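You operate a simulated robot arm through the tools that you are given. There is no shell and no other tool. Be economical: measure what you need, move in short steps, check, and stop when the job is done.

The job below is to be done with a simulated robot arm. You get a single attempt, and the scene is never put back.

TASK
Brush and oil the square steel plate for the blue-banded mould.
Fine: oil after brushing, then stand the mould on it; put the brush and the dauber back.
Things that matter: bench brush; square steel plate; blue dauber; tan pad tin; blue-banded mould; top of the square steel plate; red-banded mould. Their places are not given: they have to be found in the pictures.

Only the result counts: the job must be done as asked and must still hold three seconds after the hand-in. Knocking over, shifting, dropping, spilling or breaking anything else fails it.

THE ROBOT
A 7-joint arm with a two-finger parallel gripper, fixed in place. Base frame: the origin is at the foot of the arm, x ahead of it, y to its left, z up; the work surface is at about z = 0. Lengths are in m, angles in degrees, forces in N, time in s.
With the tool pointing down near the work surface it reaches from about 0.24 to 0.62 m from the base axis. Its first joint turns from -66.0 to 66.0 degrees. Payload 2.6 kg.
The TCP is the grasp point between the finger pads, 0.03 m short of the fingertips. In the tool frame z runs along the fingers and y along their closing line. The gripper opens to 0.094 m. The fingers are 0.028 m wide and 0.01 m thick; the gripper's body (0.05 by 0.096 m) begins 0.055 m behind the TCP.
Orientation is that of the tool frame in the base frame, as a unit quaternion [x, y, z, w]. With the fingers straight down and closing along the base's y, the tool's x points along the base's -x, its y along +y and its z along -z.

THE INTERFACE
- The arm moves only by the tool send_rows. Its argument "deltas" is a list of rows, each an object of numbers (a shift or turn left out is 0, a gripper value left out holds the last): "tx", "ty", "tz": the shift along the tool's x, y, z in m; "ax", "ay", "az": the turn, a rotation vector about the tool's x, y, z in degrees; "grip": the finger opening in m, from 0 to 0.094. In form: [{"tx": .., "ty": .., "tz": .., "ax": .., "ay": .., "az": .., "grip": ..}, ...]. A call has 1 to 10 rows; each row is the pose to reach, as a shift and turn from the pose commanded when the call began, along the tool's axes at that moment. A row lasts 0.2 s, in which the tool goes at most 0.05 m and 8.6 degrees; a call with a longer step from one row to the next is refused whole, and so is a gripper value outside its range. A pose out of reach is approached as far as the arm can. The call stops where the force on the tool passes 40 N (or 10 N more than at its start, if that is more) or the arm is blocked; 0.2 s more then pass. Each finger travels about 0.072 m/s and halts on what it meets, pressing with about 25 N; the grip force reading is that of the motor and also rises with nothing between the fingers. The clock runs only during rows and for 0.2 s after the last one: add rows that repeat a pose to give the fingers time. The reply holds the time, the measured pose of the TCP, the force on the tool along the base axes, the opening and the grip force, in the units named above and with some noise, and new pictures: "views" is both (left out), scene, wrist or none.
- Cameras (640 x 400 px; columns grow to the right, rows downward): "scene" is fixed at [0.0367, 0.4286, 0.5776]; the picture's right is [-0.77, -0.63, 0.00], its down [-0.29, 0.35, -0.89] and it looks along [0.56, -0.69, -0.45] (base axes); focal length 350 px, centre (320, 200). "wrist" rides on the gripper at [0.076, 0.014, -0.102] in the tool frame; the picture's right is [-0.18, 0.98, 0.00], its down [-0.75, -0.14, -0.64] and it looks along [-0.63, -0.12, 0.77] (tool axes); focal length 243 px, centre (320, 200).
- measure_at(camera, pixels): for up to 12 pixels [column, row] of the newest picture of that camera ("zoom" is the newest enlarged one), the place [x, y, z] in the base frame of the surface seen there, good to about 0.003 m. It takes no simulated time.
- inspect(camera, box): a new picture of the part [left, top, right, bottom] of that camera's present view, enlarged. It takes no simulated time.
- sign_off(): hands the job in; it is judged then, once.

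Keep the steps short. Do not move on a guess: measure, check each grasp and each placing, and mend mistakes. In all there are 80 turns and 170 pictures (those below and enlarged ones count). Leave the gripper open and the arm clear of the work at the hand-in unless told otherwise, and finish with a single line.

The tools are called after ">>>" as name(argument=value, ...) on one line, values as JSON. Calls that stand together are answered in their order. send_rows: Moves the arm, as the interface text tells. Its arguments: {"type":"object","properties":{"deltas":{"type":"array"},"views":{"type":"string","enum":["both","scene","wrist","none"]}},"required":["deltas"]} The other tools are called the same way: measure_at (camera, pixels) gives the place of the surface under pixels of a picture; inspect (camera, box) takes an enlarged picture of a part of a camera's view; sign_off () hands the job in.

At the start:

```text
time_s: 0.0
position: [0.3481, -0.2292, 0.3511]
tcp_rot: [0.0, 1.0, 0.0, 0.0]
wrist_force: [0.1, -0.2, 0.4]
gripper_width: 0.0938
gripper_force: 0.0
```

scene: 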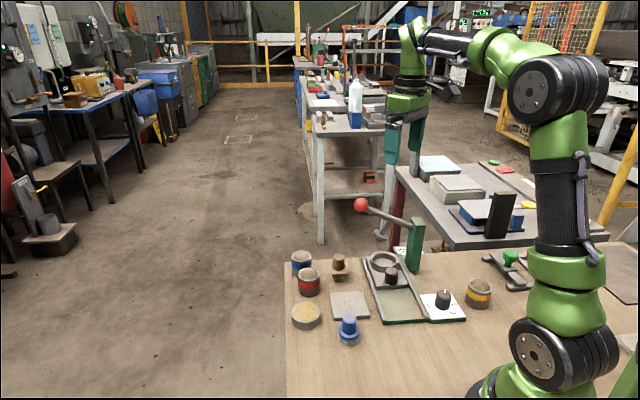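
wrist: 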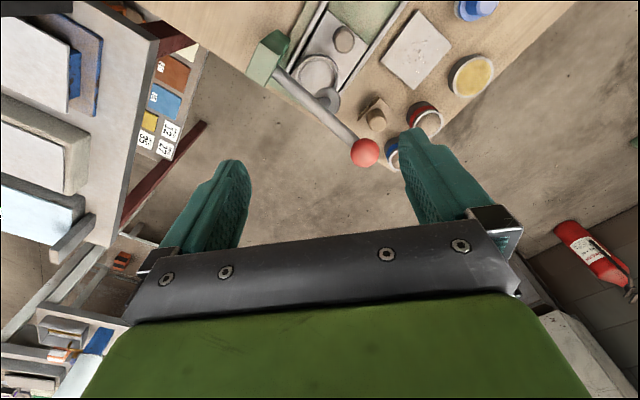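

I see a bench with moulds, plate, tin and dauber in the lower middle of the scene picture. I'll enlarge that part first.

>>> inspect(camera="scene", box=[280, 235, 400, 355])

>>> inspect(camera="scene", box=[400, 230, 560, 330])

>>> measure_at(camera="scene", pixels=[[301, 254], [308, 272], [339, 258], [339, 275], [349, 304], [306, 310], [348, 319], [348, 338], [391, 275], [442, 293], [478, 284], [510, 255]])

```text
3.33 times, centred on (340, 295) of scene
```

zoom: 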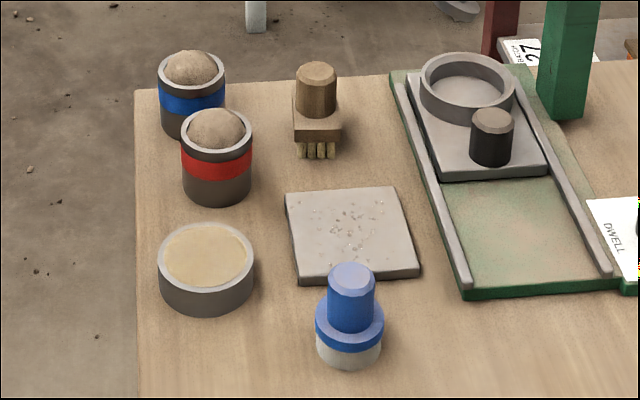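

```text
4.00 times, centred on (480, 280) of scene
```

zoom: 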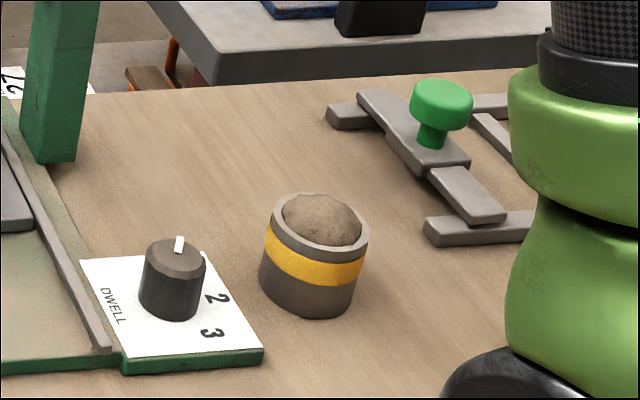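

```text
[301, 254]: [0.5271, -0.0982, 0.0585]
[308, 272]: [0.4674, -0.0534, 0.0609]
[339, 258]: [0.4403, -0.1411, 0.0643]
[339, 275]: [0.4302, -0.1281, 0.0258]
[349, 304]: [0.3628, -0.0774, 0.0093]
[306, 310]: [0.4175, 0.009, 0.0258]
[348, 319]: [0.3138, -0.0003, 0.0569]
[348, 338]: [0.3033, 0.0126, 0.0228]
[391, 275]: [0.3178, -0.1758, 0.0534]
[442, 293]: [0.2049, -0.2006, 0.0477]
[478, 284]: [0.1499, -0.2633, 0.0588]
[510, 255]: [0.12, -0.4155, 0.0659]
```

The objects are clear: blue-banded mould at back, red-banded next to it, brush (handle up), plate with crumbs, tin, blue dauber. Next I measure edges: plate corners, the brush, and the dauber at higher zoom.

>>> inspect(camera="scene", box=[284, 242, 364, 292])

>>> measure_at(camera="scene", pixels=[[330, 294], [361, 292], [369, 315], [334, 317], [306, 305], [294, 312], [319, 312], [306, 319], [339, 320], [359, 319], [348, 326], [348, 333]])

```text
8.00 times, centred on (324, 267) of scene
```

zoom: 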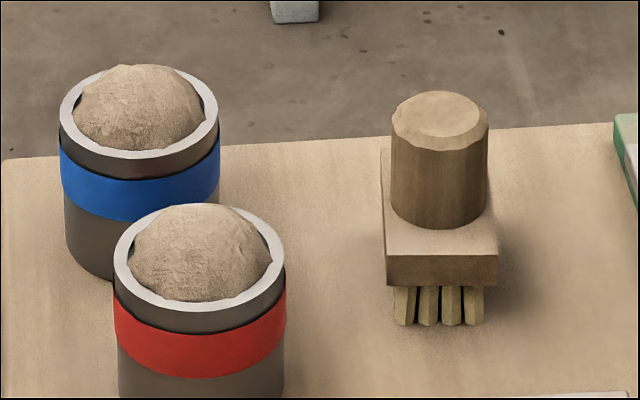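

```text
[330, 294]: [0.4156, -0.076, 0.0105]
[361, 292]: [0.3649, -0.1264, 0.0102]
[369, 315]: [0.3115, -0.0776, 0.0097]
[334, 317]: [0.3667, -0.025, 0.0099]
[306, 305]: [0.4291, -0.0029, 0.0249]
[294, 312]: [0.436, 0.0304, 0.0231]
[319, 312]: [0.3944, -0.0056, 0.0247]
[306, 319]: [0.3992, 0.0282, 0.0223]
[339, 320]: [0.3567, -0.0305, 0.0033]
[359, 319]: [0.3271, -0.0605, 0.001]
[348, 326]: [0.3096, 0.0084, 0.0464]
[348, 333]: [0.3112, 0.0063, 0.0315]
```

Plate: centre ≈ (0.364, −0.076), top z 0.010, sides at 45°. Now brush and mould details on the zoom picture.

>>> measure_at(camera="zoom", pixels=[[440, 112], [398, 110], [484, 122], [440, 145], [440, 215], [440, 243], [387, 252], [494, 248], [386, 165], [440, 270], [405, 318], [475, 318]])

>>> measure_at(camera="zoom", pixels=[[64, 112], [214, 112], [138, 153], [138, 68], [140, 110], [118, 265], [280, 265], [200, 306], [200, 250], [75, 250], [140, 215], [495, 220]])

```text
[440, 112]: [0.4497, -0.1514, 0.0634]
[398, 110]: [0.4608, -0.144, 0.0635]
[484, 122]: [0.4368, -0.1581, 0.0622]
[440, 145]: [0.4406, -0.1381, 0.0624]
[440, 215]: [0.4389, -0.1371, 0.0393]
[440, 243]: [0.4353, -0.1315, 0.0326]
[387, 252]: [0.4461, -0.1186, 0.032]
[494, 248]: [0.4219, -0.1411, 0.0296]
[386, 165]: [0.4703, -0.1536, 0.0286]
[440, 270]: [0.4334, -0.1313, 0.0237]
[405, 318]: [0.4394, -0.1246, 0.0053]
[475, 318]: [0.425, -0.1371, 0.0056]
```

```text
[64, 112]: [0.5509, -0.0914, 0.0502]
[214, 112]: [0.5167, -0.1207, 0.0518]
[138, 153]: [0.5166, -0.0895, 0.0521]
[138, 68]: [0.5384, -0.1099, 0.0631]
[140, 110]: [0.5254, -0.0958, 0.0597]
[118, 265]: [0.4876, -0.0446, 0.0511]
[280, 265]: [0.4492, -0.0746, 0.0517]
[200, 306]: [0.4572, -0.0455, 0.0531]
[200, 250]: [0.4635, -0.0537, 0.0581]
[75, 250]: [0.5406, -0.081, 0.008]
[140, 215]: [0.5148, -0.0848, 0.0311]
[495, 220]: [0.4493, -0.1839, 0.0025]
```

Brush handle centre ≈ (0.448, −0.149), top z 0.063, block top 0.032. Now I measure the lever and tray, obstacles near my path, and the dauber and tin outlines on a zoom.

>>> inspect(camera="scene", box=[284, 292, 380, 352])

>>> measure_at(camera="scene", pixels=[[361, 205], [385, 214], [412, 222], [410, 250], [371, 256], [387, 258], [391, 268], [371, 280], [384, 322], [405, 270]])

```text
6.67 times, centred on (332, 322) of scene
```

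zoom: 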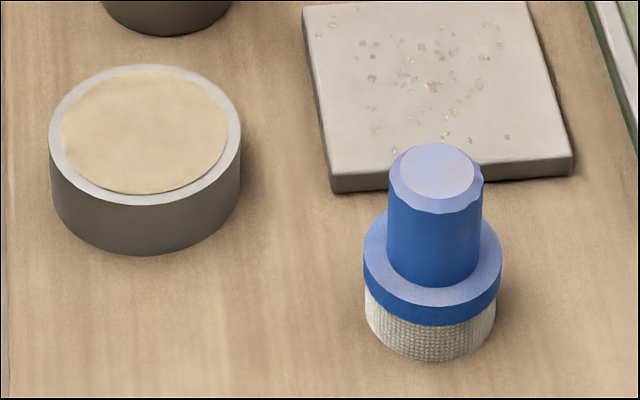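

```text
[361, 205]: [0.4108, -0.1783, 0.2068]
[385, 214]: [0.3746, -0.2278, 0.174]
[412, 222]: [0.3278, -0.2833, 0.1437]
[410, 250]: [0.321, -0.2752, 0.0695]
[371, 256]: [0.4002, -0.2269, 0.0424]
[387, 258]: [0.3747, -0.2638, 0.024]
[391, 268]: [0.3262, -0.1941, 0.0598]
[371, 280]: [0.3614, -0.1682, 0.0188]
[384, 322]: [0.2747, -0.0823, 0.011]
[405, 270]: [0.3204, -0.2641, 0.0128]
```

The lever's red ball (centre ≈ (0.419, −0.191, 0.20)) hangs close to the brush, so I'll approach with the tool leaning toward +y. First, dauber and tin outlines from the zoom.

>>> measure_at(camera="zoom", pixels=[[438, 175], [395, 170], [478, 172], [436, 155], [436, 270], [436, 293], [370, 265], [498, 265], [436, 315], [436, 350], [370, 310], [492, 310]])

>>> measure_at(camera="zoom", pixels=[[54, 130], [237, 130], [145, 69], [145, 199], [145, 130], [70, 130], [220, 130], [145, 80], [145, 185]])

```text
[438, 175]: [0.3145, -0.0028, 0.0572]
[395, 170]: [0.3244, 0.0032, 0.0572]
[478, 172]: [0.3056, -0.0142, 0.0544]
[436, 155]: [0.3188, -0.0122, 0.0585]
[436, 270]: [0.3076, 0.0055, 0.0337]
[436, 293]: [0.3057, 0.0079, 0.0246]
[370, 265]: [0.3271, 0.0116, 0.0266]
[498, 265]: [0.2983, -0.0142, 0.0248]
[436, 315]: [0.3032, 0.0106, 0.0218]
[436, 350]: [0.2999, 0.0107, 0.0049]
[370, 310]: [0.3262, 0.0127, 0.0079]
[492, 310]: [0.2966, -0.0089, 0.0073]
```

```text
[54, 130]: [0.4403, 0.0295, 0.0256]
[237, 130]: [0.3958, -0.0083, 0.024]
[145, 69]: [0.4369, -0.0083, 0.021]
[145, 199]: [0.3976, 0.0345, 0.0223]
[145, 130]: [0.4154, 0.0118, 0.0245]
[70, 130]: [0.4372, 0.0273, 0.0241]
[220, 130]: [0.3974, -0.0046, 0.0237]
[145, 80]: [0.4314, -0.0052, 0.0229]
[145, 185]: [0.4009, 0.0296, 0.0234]
```

Plan: move away from the lever to about (0.448, −0.08, 0.30) and turn the tool about its axis by 85°.

>>> send_rows(deltas=[{"ty": 0.045, "az": 8.5}, {"ty": 0.09, "az": 17}, {"ty": 0.135, "az": 25.5}, {"ty": 0.15, "tx": -0.04, "az": 34}, {"ty": 0.15, "tx": -0.08, "az": 42.5}, {"ty": 0.15, "tx": -0.1, "tz": 0.03, "az": 51}, {"ty": 0.15, "tx": -0.1, "tz": 0.05, "az": 59.5}, {"ty": 0.15, "tx": -0.1, "tz": 0.05, "az": 68}, {"ty": 0.15, "tx": -0.1, "tz": 0.05, "az": 76.5}, {"ty": 0.15, "tx": -0.1, "tz": 0.05, "az": 85}], views="scene")

```text
time_s: 2.2
position: [0.4471, -0.0783, 0.3007]
tcp_rot: [0.677, 0.736, 0.001, 0.0]
wrist_force: [-0.5, -0.4, 0.2]
gripper_width: 0.0939
gripper_force: 0.0
```

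scene: 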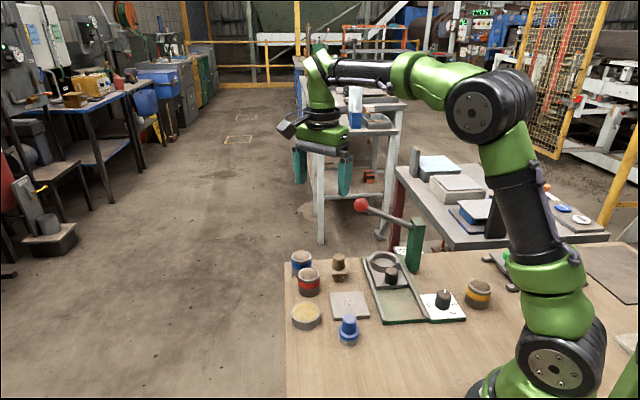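

Tool y now lies along base +x. Next: lean 25° (top toward +y) and come down to a hover point at (0.448, −0.099, 0.159).

>>> send_rows(deltas=[{"ay": -8.4, "tz": 0.02}, {"ay": -16.8, "tz": 0.05, "tx": -0.01}, {"ay": -25, "tz": 0.09, "tx": -0.021}, {"ay": -25, "tz": 0.13, "tx": -0.021}, {"ay": -25, "tz": 0.141, "tx": -0.021, "grip": 0.07}, {"ay": -25, "tz": 0.141, "tx": -0.021, "grip": 0.07}])

```text
time_s: 3.6
position: [0.4487, -0.1003, 0.1597]
tcp_rot: [0.66, 0.72, -0.147, 0.16]
wrist_force: [0.3, 0.7, 0.1]
gripper_width: 0.0698
gripper_force: 0.0
```

scene: 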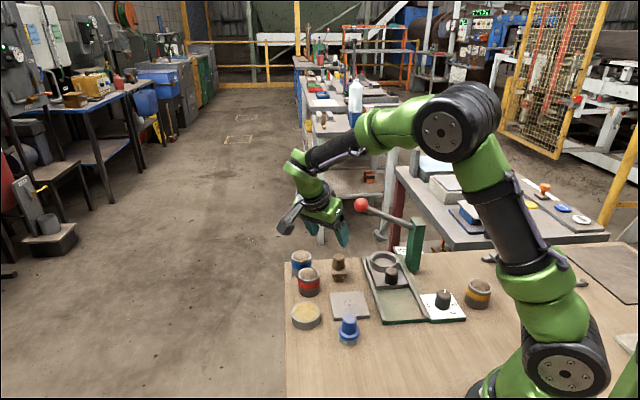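
wrist: 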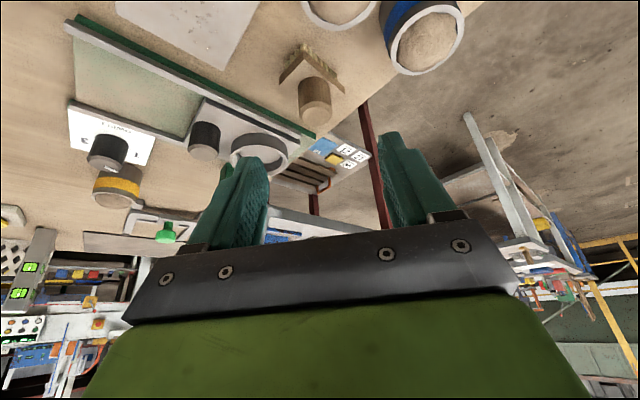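

The brush handle shows in the wrist view near (314, 100). I'll measure it from here to refine the grasp point.

>>> measure_at(camera="wrist", pixels=[[314, 95], [299, 98], [330, 95], [300, 112], [331, 112], [314, 120], [314, 80], [280, 80], [342, 85], [305, 45]])

>>> inspect(camera="wrist", box=[240, 20, 400, 120])

```text
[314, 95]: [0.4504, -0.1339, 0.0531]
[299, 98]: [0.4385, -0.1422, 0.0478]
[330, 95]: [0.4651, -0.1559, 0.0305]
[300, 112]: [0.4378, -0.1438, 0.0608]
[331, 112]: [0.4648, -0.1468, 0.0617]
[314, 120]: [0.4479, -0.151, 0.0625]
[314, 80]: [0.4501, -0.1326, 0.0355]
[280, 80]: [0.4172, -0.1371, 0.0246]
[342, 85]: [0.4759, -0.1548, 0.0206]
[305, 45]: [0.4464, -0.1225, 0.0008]
```

```text
4.00 times, centred on (320, 70) of wrist
```

zoom: 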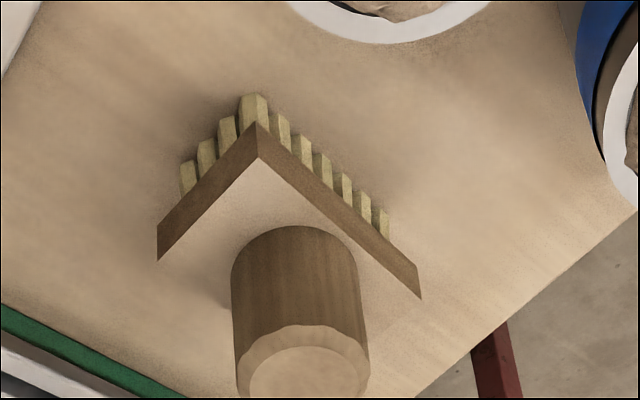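

Handle centre ≈ (0.450, −0.148). Moving along the finger direction 0.10 m to the grasp point, fingers still open.

>>> send_rows(deltas=[{"tz": 0.03, "tx": 0.001, "ty": -0.002}, {"tz": 0.06, "tx": 0.002, "ty": -0.002}, {"tz": 0.085, "tx": 0.002, "ty": -0.002}, {"tz": 0.1, "tx": 0.002, "ty": -0.002}, {"tz": 0.1, "tx": 0.002, "ty": -0.002}])

```text
time_s: 4.8
position: [0.451, -0.1424, 0.0664]
tcp_rot: [0.659, 0.72, -0.147, 0.16]
wrist_force: [-0.1, -0.2, 0.2]
gripper_width: 0.0697
gripper_force: 0.0
```

scene: 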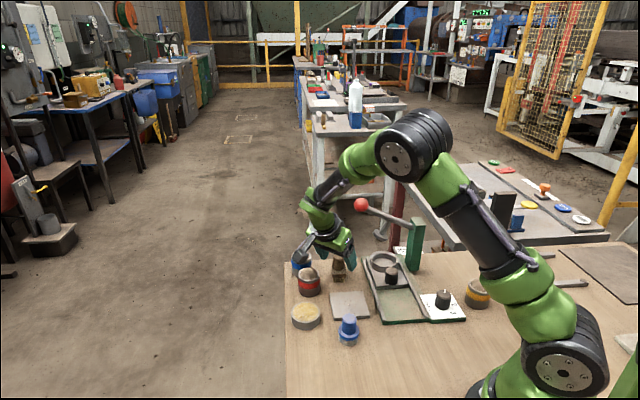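
wrist: 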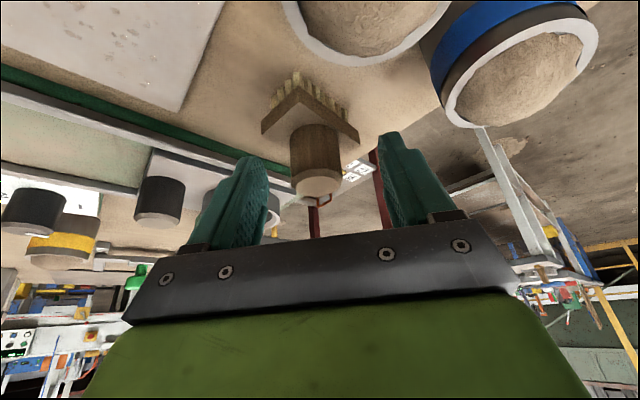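

The handle sits between the fingertips (column 316 between fingers at ~240 and ~395). Closing the fingers.

>>> send_rows(deltas=[{"grip": 0.02}, {"grip": 0.02}, {"grip": 0.02}, {"grip": 0.02}], views="wrist")

```text
time_s: 5.8
position: [0.4514, -0.141, 0.0683]
tcp_rot: [0.66, 0.72, -0.146, 0.16]
wrist_force: [-0.4, -0.5, 0.0]
gripper_width: 0.0287
gripper_force: 25.0
```

wrist: 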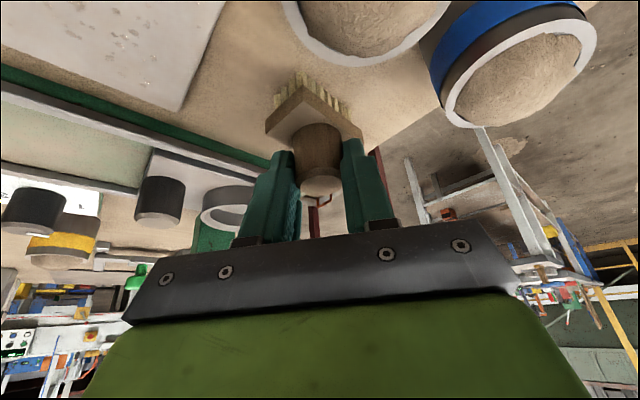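

Grip holds at 0.0287 m. Lifting straight up 0.04 m and checking.

>>> send_rows(deltas=[{"tx": -0.0085, "tz": -0.0181}, {"tx": -0.017, "tz": -0.0362}, {"tx": -0.017, "tz": -0.0362}])

```text
time_s: 6.6
position: [0.4499, -0.14, 0.1082]
tcp_rot: [0.659, 0.72, -0.145, 0.159]
wrist_force: [0.0, 0.0, 0.6]
gripper_width: 0.0199
gripper_force: 0.0
```

scene: 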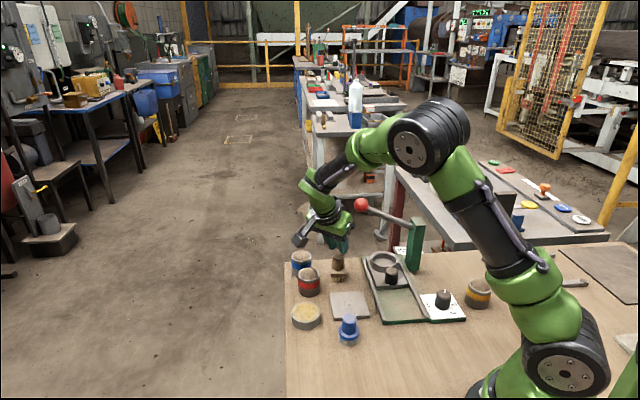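
wrist: 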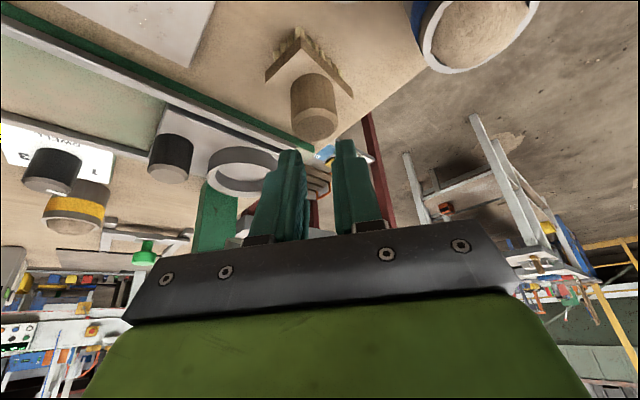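

The brush slipped out on lifting (opening now 0.0199, brush still standing). I'll look closely at the brush and fingertips before retrying.

>>> inspect(camera="scene", box=[284, 222, 380, 292])

>>> inspect(camera="wrist", box=[220, 20, 400, 240])

>>> measure_at(camera="wrist", pixels=[[315, 120], [294, 105], [338, 105], [315, 90], [298, 78], [288, 155], [345, 145], [266, 74], [353, 95], [296, 50]])

```text
5.71 times, centred on (332, 257) of scene
```

zoom: 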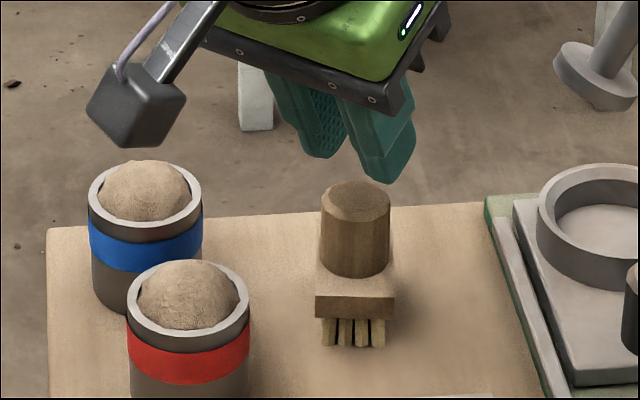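

```text
1.82 times, centred on (310, 130) of wrist
```

zoom: 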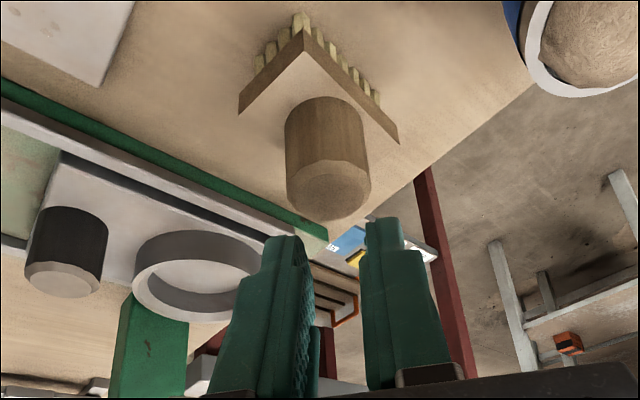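

```text
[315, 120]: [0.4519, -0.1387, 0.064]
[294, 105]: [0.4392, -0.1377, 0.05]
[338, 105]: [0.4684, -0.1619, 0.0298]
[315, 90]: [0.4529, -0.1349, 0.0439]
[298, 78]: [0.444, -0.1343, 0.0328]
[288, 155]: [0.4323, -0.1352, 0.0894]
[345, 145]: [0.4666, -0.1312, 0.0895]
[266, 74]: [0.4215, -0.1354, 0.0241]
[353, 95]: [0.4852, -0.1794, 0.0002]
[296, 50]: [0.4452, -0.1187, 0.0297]
```

The brush stayed put; a shallow handle grip isn't enough. Better: straddle the wooden block (long sides flat, 0.034 m wide, long axis at ≈ −50°) with the fingers. I back off to (0.417, −0.108, 0.143) and turn 35° so that the closing line crosses the block.

>>> send_rows(deltas=[{"tx": 0.0083, "ty": -0.015, "tz": -0.023}, {"tx": 0.0166, "ty": -0.0302, "tz": -0.0464, "grip": 0.07}, {"tx": 0.0166, "ty": -0.0302, "tz": -0.0464, "ax": -2.96, "az": -6.34}, {"tx": 0.0166, "ty": -0.0302, "tz": -0.0464, "ax": -5.92, "az": -12.68}, {"tx": 0.0166, "ty": -0.0302, "tz": -0.0464, "ax": -8.88, "az": -19.0}, {"tx": 0.0166, "ty": -0.0302, "tz": -0.0464, "ax": -11.84, "az": -25.36}, {"tx": 0.0166, "ty": -0.0302, "tz": -0.0464, "ax": -14.8, "az": -31.7}, {"tx": 0.0166, "ty": -0.0302, "tz": -0.0464, "ax": -14.8, "az": -31.7}])

```text
time_s: 8.4
position: [0.4181, -0.1091, 0.1426]
tcp_rot: [0.412, 0.885, -0.091, 0.196]
wrist_force: [-1.1, -0.3, -0.2]
gripper_width: 0.0698
gripper_force: 0.1
```

scene: 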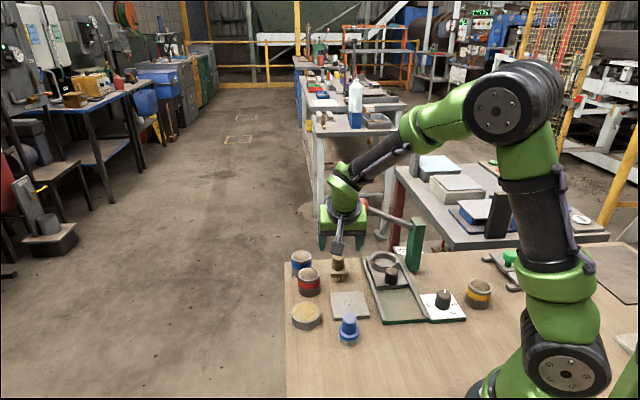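
wrist: 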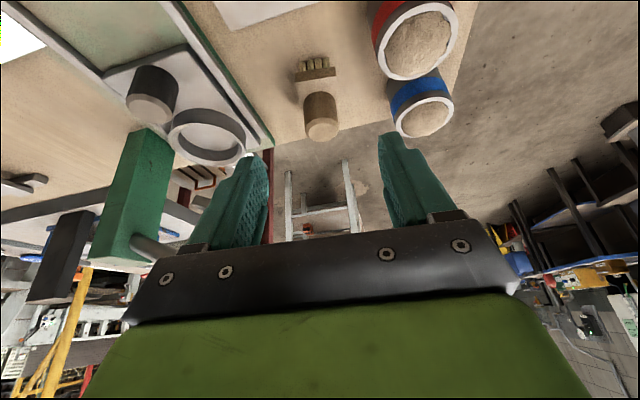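

The block's end face is now visible in the wrist picture at about (315, 75). I measure its edge direction and centre.

>>> inspect(camera="wrist", box=[270, 45, 366, 145])

>>> measure_at(camera="wrist", pixels=[[297, 82], [334, 75], [297, 80], [334, 72], [315, 76], [300, 103], [338, 106], [321, 128], [306, 122], [338, 118], [303, 67], [327, 62]])

```text
4.00 times, centred on (318, 95) of wrist
```

zoom: 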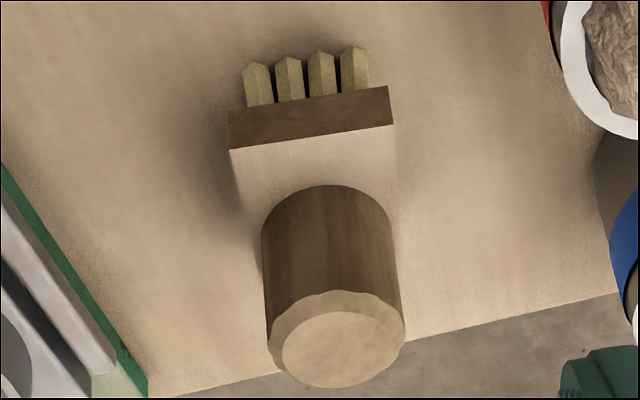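

```text
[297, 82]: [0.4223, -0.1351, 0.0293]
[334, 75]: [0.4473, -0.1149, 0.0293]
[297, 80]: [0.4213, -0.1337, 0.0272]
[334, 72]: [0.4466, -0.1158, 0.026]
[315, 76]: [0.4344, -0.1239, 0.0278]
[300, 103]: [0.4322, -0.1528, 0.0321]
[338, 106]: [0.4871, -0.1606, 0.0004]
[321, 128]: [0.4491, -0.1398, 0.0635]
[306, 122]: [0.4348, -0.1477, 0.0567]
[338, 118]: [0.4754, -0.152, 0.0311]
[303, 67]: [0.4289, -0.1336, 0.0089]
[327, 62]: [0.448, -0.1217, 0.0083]
```

Edge direction is 39°, matching the tool. Advancing along the fingers to straddle the block (TCP target (0.446, −0.141, 0.043)), fingers at 0.07.

>>> send_rows(deltas=[{"tz": 0.035, "tx": 0.002}, {"tz": 0.07, "tx": 0.0037}, {"tz": 0.095, "tx": 0.0037}, {"tz": 0.108, "tx": 0.0037}, {"tz": 0.108, "tx": 0.0037}])

```text
time_s: 9.6
position: [0.4456, -0.1406, 0.0436]
tcp_rot: [0.412, 0.885, -0.091, 0.197]
wrist_force: [0.6, -0.2, -0.1]
gripper_width: 0.0699
gripper_force: 0.1
```

scene: 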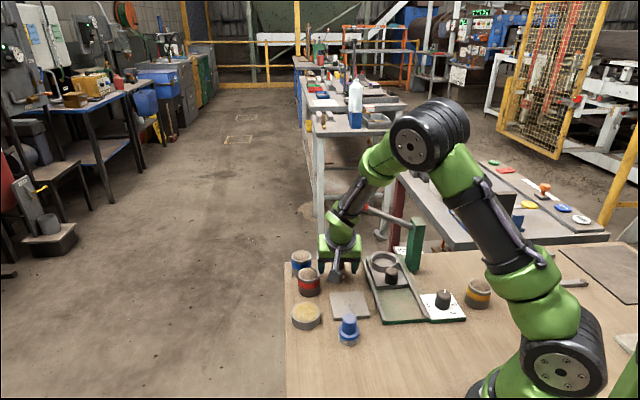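
wrist: 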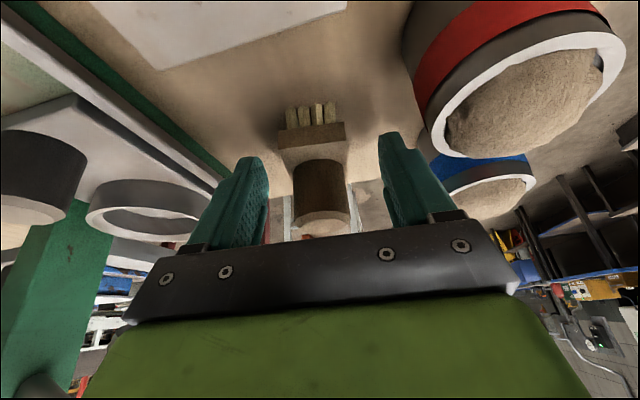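

Block is centred between the fingers (col ~313 vs ~240/395). Closing on it.

>>> send_rows(deltas=[{"grip": 0.025}, {"grip": 0.025}, {"grip": 0.025}, {"grip": 0.025}], views="wrist")

```text
time_s: 10.6
position: [0.4463, -0.1401, 0.0437]
tcp_rot: [0.413, 0.885, -0.091, 0.196]
wrist_force: [-0.2, -0.7, -0.2]
gripper_width: 0.0338
gripper_force: 25.2
```

wrist: 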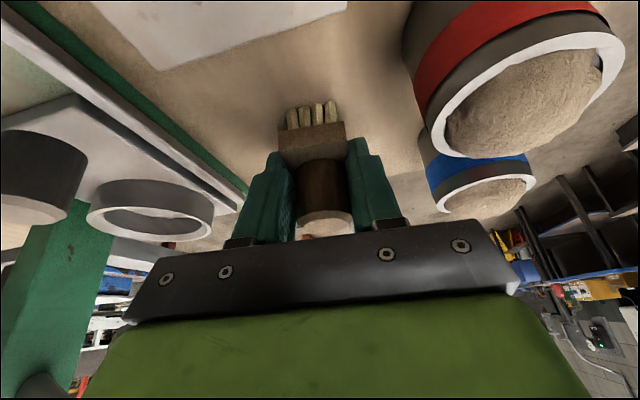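

Gripped at 0.0338 m (block width). Lifting 0.03 m vertically to test.

>>> send_rows(deltas=[{"tx": -0.0042, "tz": -0.009}, {"tx": -0.0084, "tz": -0.0181}, {"tx": -0.0127, "tz": -0.0272}, {"tx": -0.0127, "tz": -0.0272}], views="wrist")

```text
time_s: 11.6
position: [0.4453, -0.1405, 0.0732]
tcp_rot: [0.412, 0.885, -0.091, 0.196]
wrist_force: [0.1, 0.0, -1.7]
gripper_width: 0.0337
gripper_force: 25.3
```

wrist: 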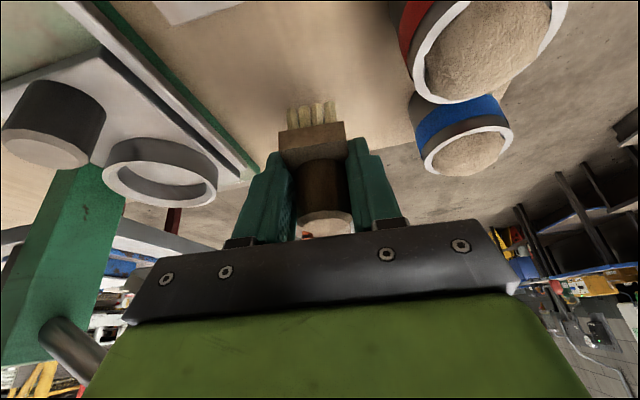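

Held firmly. Moving to above the plate's near-left edge (start of the middle lane), brush bottom ≈ 0.027 high.

>>> send_rows(deltas=[{"tx": 0.0314, "ty": -0.0055, "tz": -0.0138}, {"tx": 0.0627, "ty": -0.011, "tz": -0.0276}, {"tx": 0.094, "ty": -0.0164, "tz": -0.0414}, {"tx": 0.1254, "ty": -0.0219, "tz": -0.0552}, {"tx": 0.1254, "ty": -0.0219, "tz": -0.0552}])

```text
time_s: 12.8
position: [0.3413, -0.0507, 0.0719]
tcp_rot: [0.413, 0.884, -0.092, 0.196]
wrist_force: [0.3, -0.3, -0.9]
gripper_width: 0.0338
gripper_force: 24.8
```

scene: 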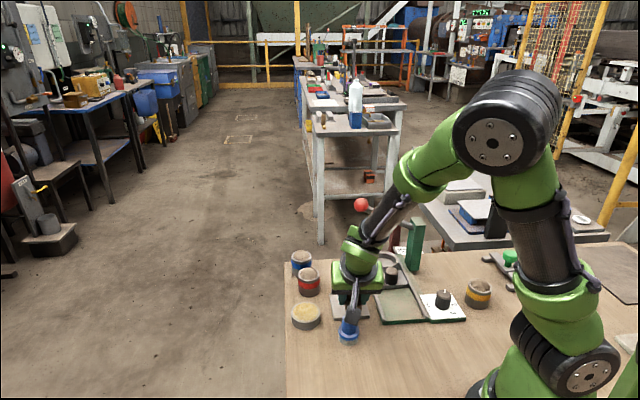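
wrist: 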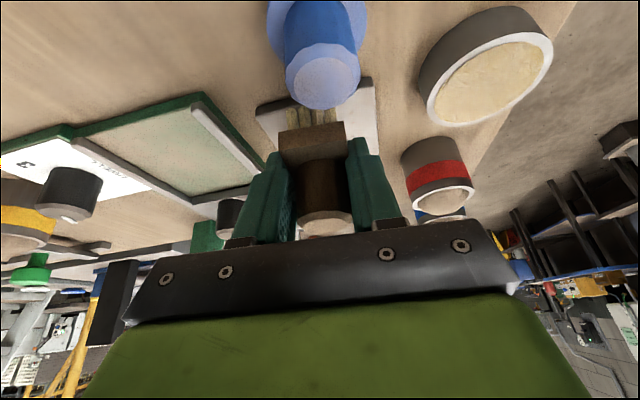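

Brush hangs over the plate's near edge, clear of the dauber. Descending slowly 0.0185 m to touch, then watching the force.

>>> send_rows(deltas=[{"tx": 0.0042, "tz": 0.0091}, {"tx": 0.0068, "tz": 0.0145}, {"tx": 0.0078, "tz": 0.0168}, {"tx": 0.0078, "tz": 0.0168}], views="scene")

```text
time_s: 13.8
position: [0.3408, -0.0503, 0.0532]
tcp_rot: [0.413, 0.884, -0.091, 0.197]
wrist_force: [-4.9, -1.1, 22.0]
gripper_width: 0.0337
gripper_force: 24.8
```

scene: 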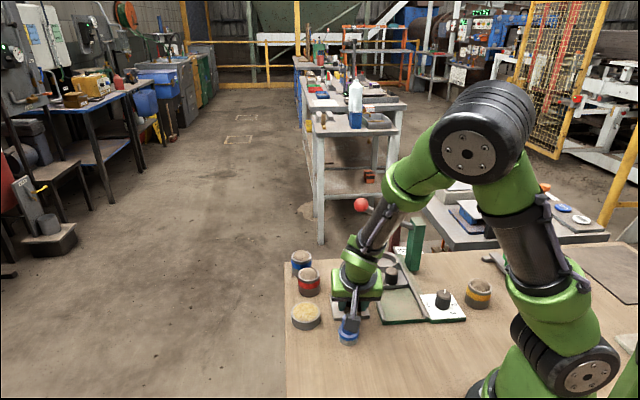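

Contact with 22 N; a bit hard. I raise 1.2 mm and sweep the middle lane 0.08 m toward (+x, −y).

>>> send_rows(deltas=[{"tx": -0.0005, "tz": -0.0011}, {"tx": -0.0141, "ty": 0.0013, "tz": 0.0052}, {"tx": -0.0276, "ty": 0.0026, "tz": 0.0115}, {"tx": -0.0411, "ty": 0.0039, "tz": 0.0178}, {"tx": -0.0547, "ty": 0.0051, "tz": 0.0241}, {"tx": -0.0682, "ty": 0.0064, "tz": 0.0304}, {"tx": -0.0727, "ty": 0.0068, "tz": 0.0325}], views="scene")

```text
time_s: 15.4
position: [0.3971, -0.106, 0.0543]
tcp_rot: [0.412, 0.885, -0.091, 0.197]
wrist_force: [0.1, 0.3, -0.9]
gripper_width: 0.0336
gripper_force: 25.2
```

scene: 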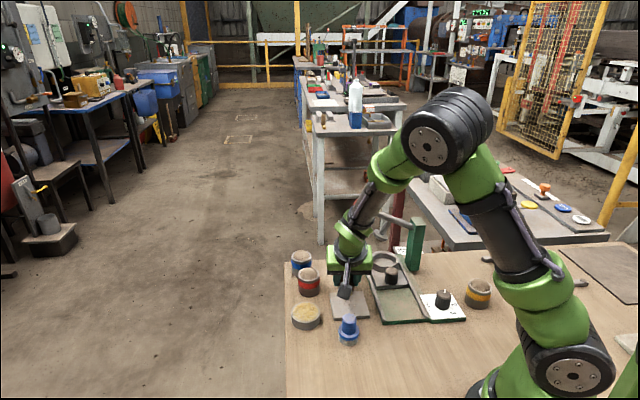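

Now free of force. Looking at the plate up close to see what the pass changed and whether the plate stayed.

>>> inspect(camera="scene", box=[316, 275, 388, 330])

>>> measure_at(camera="scene", pixels=[[330, 294], [368, 315], [334, 317], [335, 300], [350, 312]])

```text
7.27 times, centred on (352, 302) of scene
```

zoom: 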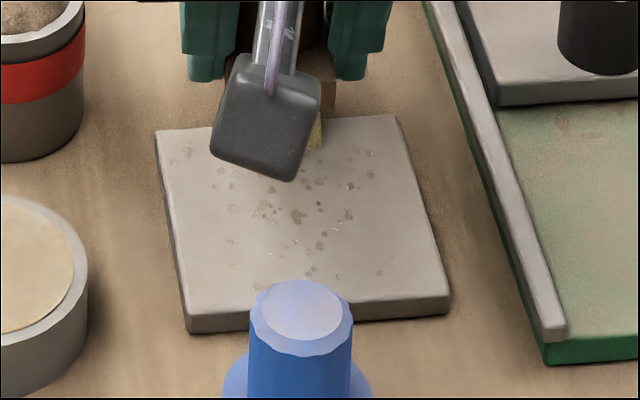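

```text
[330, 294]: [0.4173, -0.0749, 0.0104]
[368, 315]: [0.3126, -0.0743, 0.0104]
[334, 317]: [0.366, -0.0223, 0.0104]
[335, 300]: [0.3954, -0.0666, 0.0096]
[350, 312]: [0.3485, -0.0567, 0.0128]
```

Crumbs remain: contact was likely too light. I lift, return to lane start, lower 0.8 mm more than before and sweep half way, then read the force.

>>> send_rows(deltas=[{"tx": -0.0042, "tz": -0.0091}, {"tx": 0.0319, "ty": -0.0034, "tz": -0.0259}, {"tx": 0.068, "ty": -0.0068, "tz": -0.0427}, {"tx": 0.0722, "ty": -0.0068, "tz": -0.0336}, {"tx": 0.0725, "ty": -0.0068, "tz": -0.0329}, {"tx": 0.0635, "ty": -0.006, "tz": -0.0287}, {"tx": 0.0545, "ty": -0.0051, "tz": -0.0245}, {"tx": 0.0455, "ty": -0.0043, "tz": -0.0203}, {"tx": 0.0364, "ty": -0.0034, "tz": -0.0161}], views="scene")

```text
time_s: 17.4
position: [0.3686, -0.0788, 0.0526]
tcp_rot: [0.413, 0.884, -0.091, 0.198]
wrist_force: [-5.4, 6.1, 21.9]
gripper_width: 0.0334
gripper_force: 25.1
```

scene: 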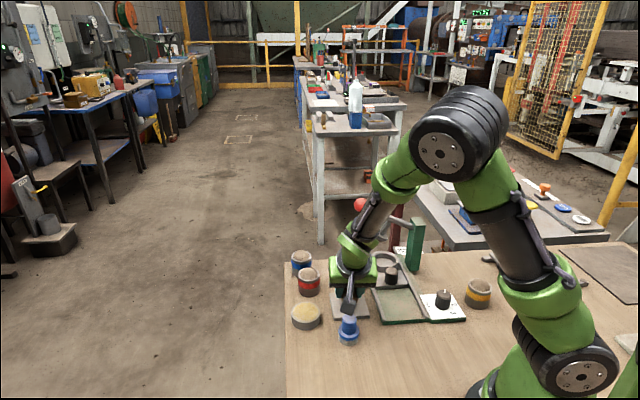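

Good rubbing contact now (22 N down, 8 N drag). Finishing this stroke off the far edge and lifting.

>>> send_rows(deltas=[{"tx": -0.009, "ty": 0.0009, "tz": 0.0042}, {"tx": -0.0181, "ty": 0.0017, "tz": 0.0084}, {"tx": -0.0271, "ty": 0.0026, "tz": 0.0126}, {"tx": -0.0361, "ty": 0.0034, "tz": 0.0168}, {"tx": -0.0451, "ty": 0.0043, "tz": 0.021}, {"tx": -0.0536, "ty": 0.0043, "tz": 0.0029}], views="scene")

>>> inspect(camera="scene", box=[316, 275, 388, 330])

```text
time_s: 18.8
position: [0.4044, -0.1125, 0.0728]
tcp_rot: [0.413, 0.885, -0.092, 0.196]
wrist_force: [0.0, 0.0, -0.8]
gripper_width: 0.0337
gripper_force: 24.9
```

scene: 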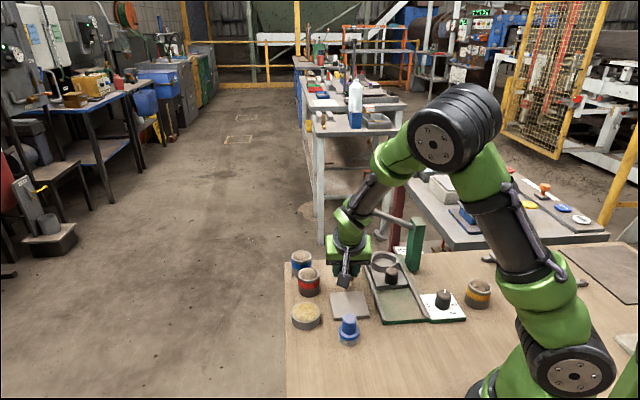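

```text
7.27 times, centred on (352, 302) of scene
```

zoom: 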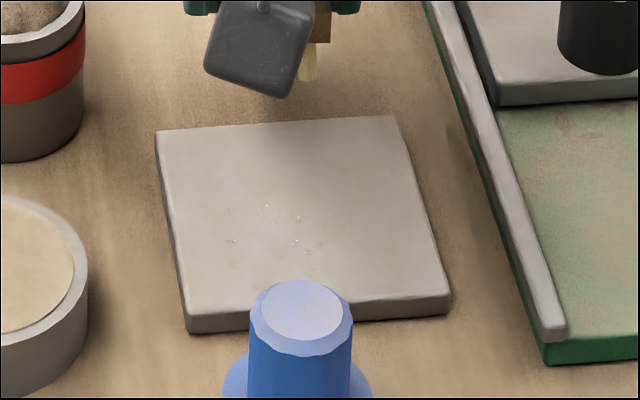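

One firm stroke removed nearly all crumbs, plate unmoved. Next, the lane 0.02 m toward the tray side.

>>> send_rows(deltas=[{"tx": 0.0389, "ty": -0.0138, "tz": -0.0181}, {"tx": 0.0783, "ty": -0.0275, "tz": -0.0365}, {"tx": 0.0855, "ty": -0.0275, "tz": -0.0211}, {"tx": 0.0867, "ty": -0.0275, "tz": -0.0184}, {"tx": 0.0686, "ty": -0.0258, "tz": -0.01}, {"tx": 0.0506, "ty": -0.0241, "tz": -0.0016}, {"tx": 0.0325, "ty": -0.0224, "tz": 0.0068}, {"tx": 0.0145, "ty": -0.0207, "tz": 0.0152}, {"tx": -0.0036, "ty": -0.019, "tz": 0.0236}, {"tx": -0.012, "ty": -0.019, "tz": 0.0055}], views="scene")

>>> inspect(camera="scene", box=[316, 275, 388, 330])

```text
time_s: 21.0
position: [0.3973, -0.1372, 0.0731]
tcp_rot: [0.412, 0.885, -0.092, 0.196]
wrist_force: [-0.8, -0.5, -0.5]
gripper_width: 0.0337
gripper_force: 25.2
```

scene: 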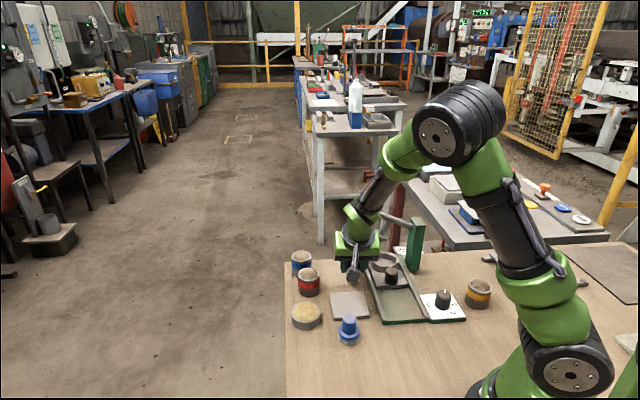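

```text
7.27 times, centred on (352, 302) of scene
```

zoom: 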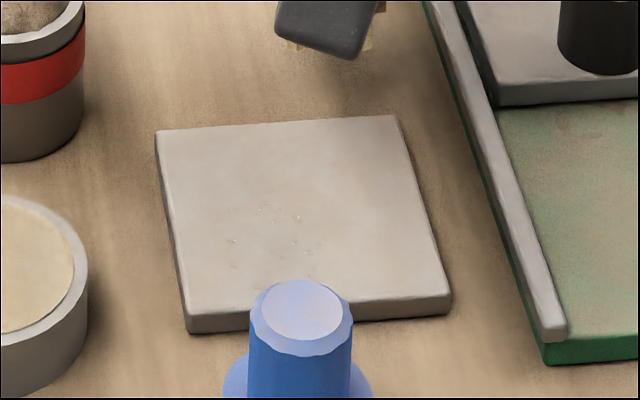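

A few specks remain on the left/centre. Sweeping the lane on the tin side.

>>> send_rows(deltas=[{"tx": 0.0373, "ty": 0.0115, "tz": -0.0173}, {"tx": 0.0746, "ty": 0.023, "tz": -0.0346}, {"tx": 0.0933, "ty": 0.0292, "tz": -0.0434}, {"tx": 0.1009, "ty": 0.0292, "tz": -0.0271}, {"tx": 0.1017, "ty": 0.0292, "tz": -0.0253}, {"tx": 0.0836, "ty": 0.0309, "tz": -0.0169}, {"tx": 0.0656, "ty": 0.0326, "tz": -0.0085}, {"tx": 0.0475, "ty": 0.0343, "tz": -0.0001}, {"tx": 0.0294, "ty": 0.036, "tz": 0.0083}, {"tx": 0.0114, "ty": 0.0377, "tz": 0.0167}], views="none")

>>> send_rows(deltas=[{"tx": -0.0042, "tz": -0.0091}, {"tx": -0.0084, "tz": -0.0181}], views="scene")

>>> inspect(camera="scene", box=[316, 275, 388, 330])

```text
time_s: 23.2
position: [0.4258, -0.1095, 0.0521]
tcp_rot: [0.413, 0.885, -0.092, 0.196]
wrist_force: [0.0, -0.2, -0.7]
gripper_width: 0.0336
gripper_force: 24.9
```

```text
time_s: 23.8
position: [0.4246, -0.1085, 0.0731]
tcp_rot: [0.413, 0.885, -0.092, 0.196]
wrist_force: [0.8, -0.8, -1.1]
gripper_width: 0.0336
gripper_force: 24.3
```

scene: 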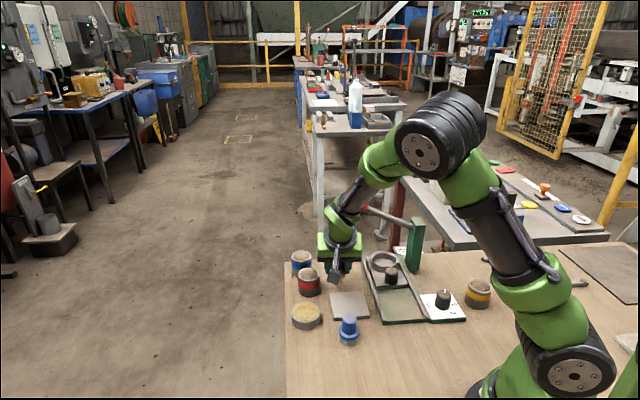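

```text
7.27 times, centred on (352, 302) of scene
```

zoom: 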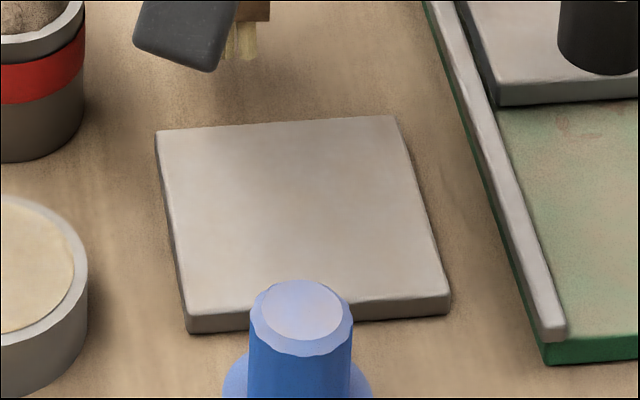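

Plate is clean and unmoved. Returning the brush to its place: over (0.446, −0.140), then down.

>>> send_rows(deltas=[{"tx": -0.0173, "ty": -0.002, "tz": 0.008}, {"tx": -0.0346, "ty": -0.0041, "tz": 0.0161}, {"tx": -0.0346, "ty": -0.0041, "tz": 0.0161}, {"tx": -0.0283, "ty": -0.0041, "tz": 0.0297}, {"tx": -0.0241, "ty": -0.0041, "tz": 0.0387}, {"tx": -0.0228, "ty": -0.0041, "tz": 0.0414}, {"tx": -0.0228, "ty": -0.0041, "tz": 0.0414}], views="wrist")

```text
time_s: 25.4
position: [0.4465, -0.1408, 0.0442]
tcp_rot: [0.413, 0.884, -0.092, 0.196]
wrist_force: [-0.4, 0.8, -1.0]
gripper_width: 0.0338
gripper_force: 25.0
```

wrist: 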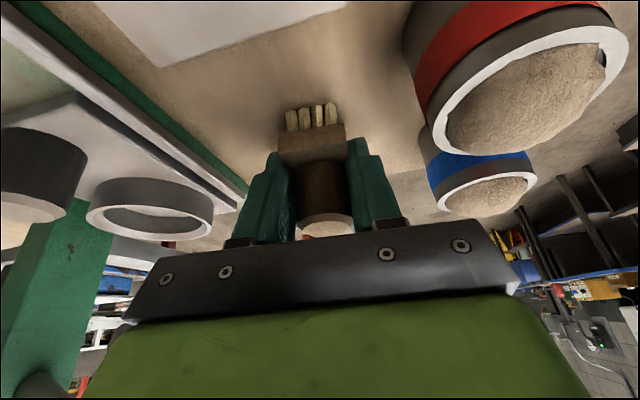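

Not touching yet (z 0.0442, −1 N). Lowering 1.3 mm in small steps to feel the table.

>>> send_rows(deltas=[{"tx": 0.0003, "tz": 0.0006}, {"tx": 0.0005, "tz": 0.0012}], views="none")

```text
time_s: 26.0
position: [0.447, -0.1417, 0.0441]
tcp_rot: [0.413, 0.885, -0.091, 0.196]
wrist_force: [-0.3, 0.1, -1.5]
gripper_width: 0.0336
gripper_force: 25.3
```

>>> send_rows(deltas=[{"tx": 0.0003, "tz": 0.0006}, {"tx": 0.0005, "tz": 0.0012}, {"tx": 0.0005, "tz": 0.0012}], views="none")

```text
time_s: 26.8
position: [0.4462, -0.1417, 0.0418]
tcp_rot: [0.412, 0.885, -0.092, 0.197]
wrist_force: [-1.9, 0.8, 2.4]
gripper_width: 0.0338
gripper_force: 25.3
```

The bristles now touch the table (+2.4 N). Opening, letting it settle.

>>> send_rows(deltas=[{"grip": 0.05}, {"grip": 0.07}, {"grip": 0.07}], views="wrist")

```text
time_s: 27.6
position: [0.4451, -0.1412, 0.0419]
tcp_rot: [0.413, 0.885, -0.092, 0.196]
wrist_force: [-0.8, 0.2, -0.1]
gripper_width: 0.0701
gripper_force: 0.1
```

wrist: 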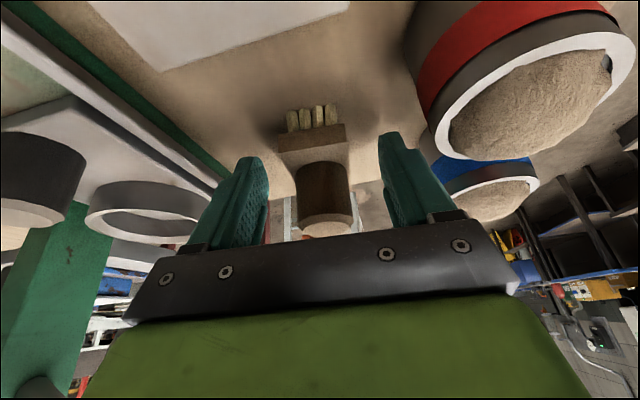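

Brush stands free. Backing out along the fingers 0.14 m.

>>> send_rows(deltas=[{"tz": -0.03}, {"tz": -0.065}, {"tz": -0.105}, {"tz": -0.15}], views="scene")

>>> inspect(camera="scene", box=[284, 242, 364, 292])

```text
time_s: 28.6
position: [0.4059, -0.0944, 0.1796]
tcp_rot: [0.413, 0.885, -0.092, 0.196]
wrist_force: [0.3, -0.1, -0.6]
gripper_width: 0.0698
gripper_force: 0.0
```

scene: 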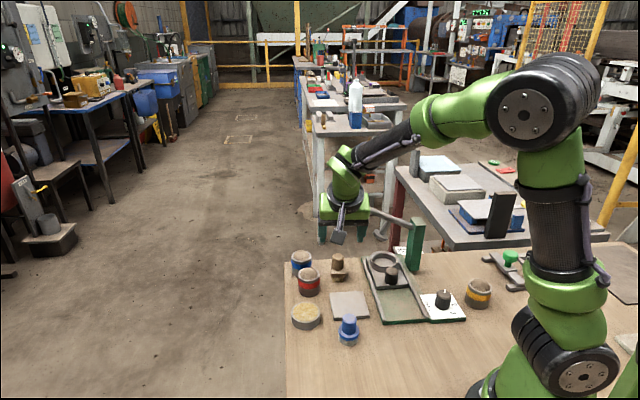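

```text
8.00 times, centred on (324, 267) of scene
```

zoom: 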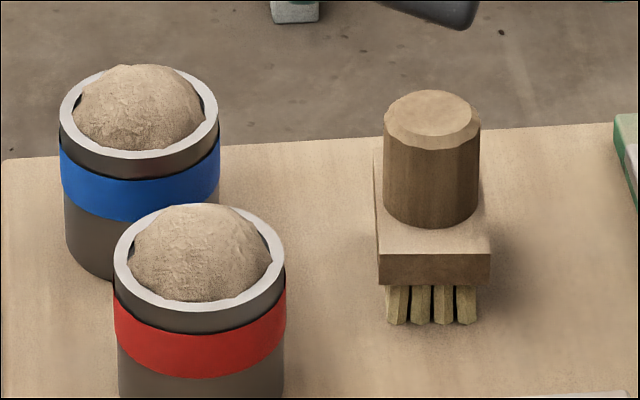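

The brush is back within ~2 mm. Next the dauber: move above it at (0.314, −0.004, 0.15) and stand the tool upright.

>>> send_rows(deltas=[{"tx": 0.0322, "ty": -0.003, "tz": -0.0067, "ay": 6}, {"tx": 0.0645, "ty": -0.0061, "tz": -0.0135, "ay": 12}, {"tx": 0.0967, "ty": -0.0091, "tz": -0.02, "ay": 18}, {"tx": 0.129, "ty": -0.0122, "tz": -0.027, "ay": 25}, {"tx": 0.129, "ty": -0.0122, "tz": -0.027, "ay": 25}])

```text
time_s: 29.8
position: [0.3129, -0.0035, 0.1491]
tcp_rot: [0.423, 0.906, 0.0, -0.001]
wrist_force: [0.1, 0.1, 0.2]
gripper_width: 0.07
gripper_force: 0.0
```

scene: 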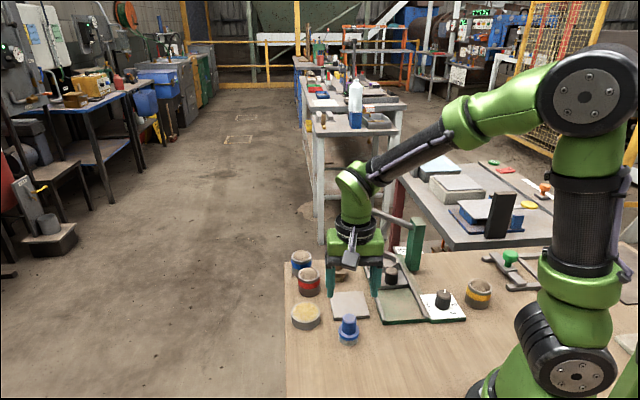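
wrist: 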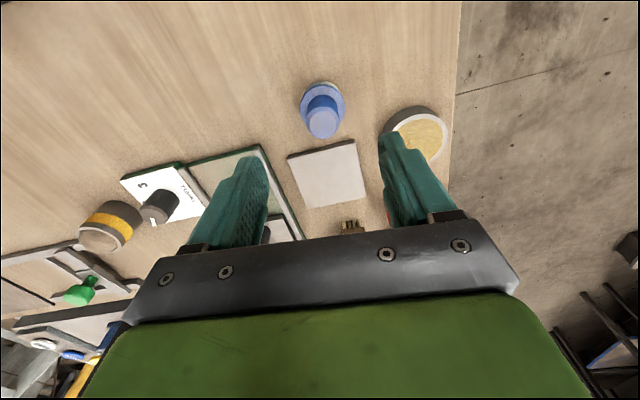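

Tool is upright above the dauber. Measuring it from the wrist camera.

>>> inspect(camera="wrist", box=[280, 65, 376, 145])

>>> measure_at(camera="wrist", pixels=[[323, 123], [308, 124], [338, 121], [323, 136], [323, 110], [301, 103], [343, 99], [322, 90], [305, 117], [340, 112]])

```text
5.00 times, centred on (328, 105) of wrist
```

zoom: 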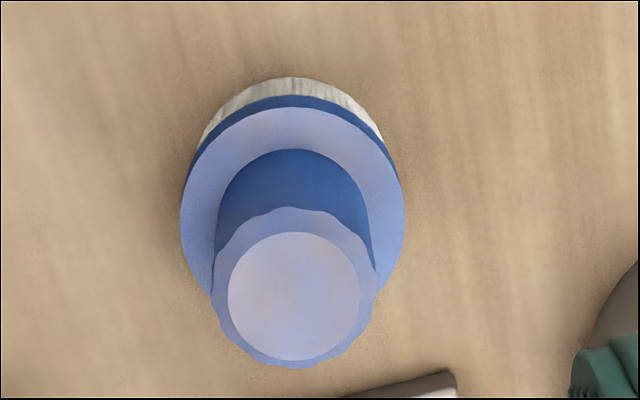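

```text
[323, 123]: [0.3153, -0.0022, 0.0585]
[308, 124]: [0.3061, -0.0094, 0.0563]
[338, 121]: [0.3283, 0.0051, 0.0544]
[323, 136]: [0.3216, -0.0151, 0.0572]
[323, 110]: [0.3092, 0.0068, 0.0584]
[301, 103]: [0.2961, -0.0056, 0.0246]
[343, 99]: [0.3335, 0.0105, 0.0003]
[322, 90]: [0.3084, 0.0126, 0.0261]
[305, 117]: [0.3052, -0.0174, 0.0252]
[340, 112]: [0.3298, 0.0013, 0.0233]
```

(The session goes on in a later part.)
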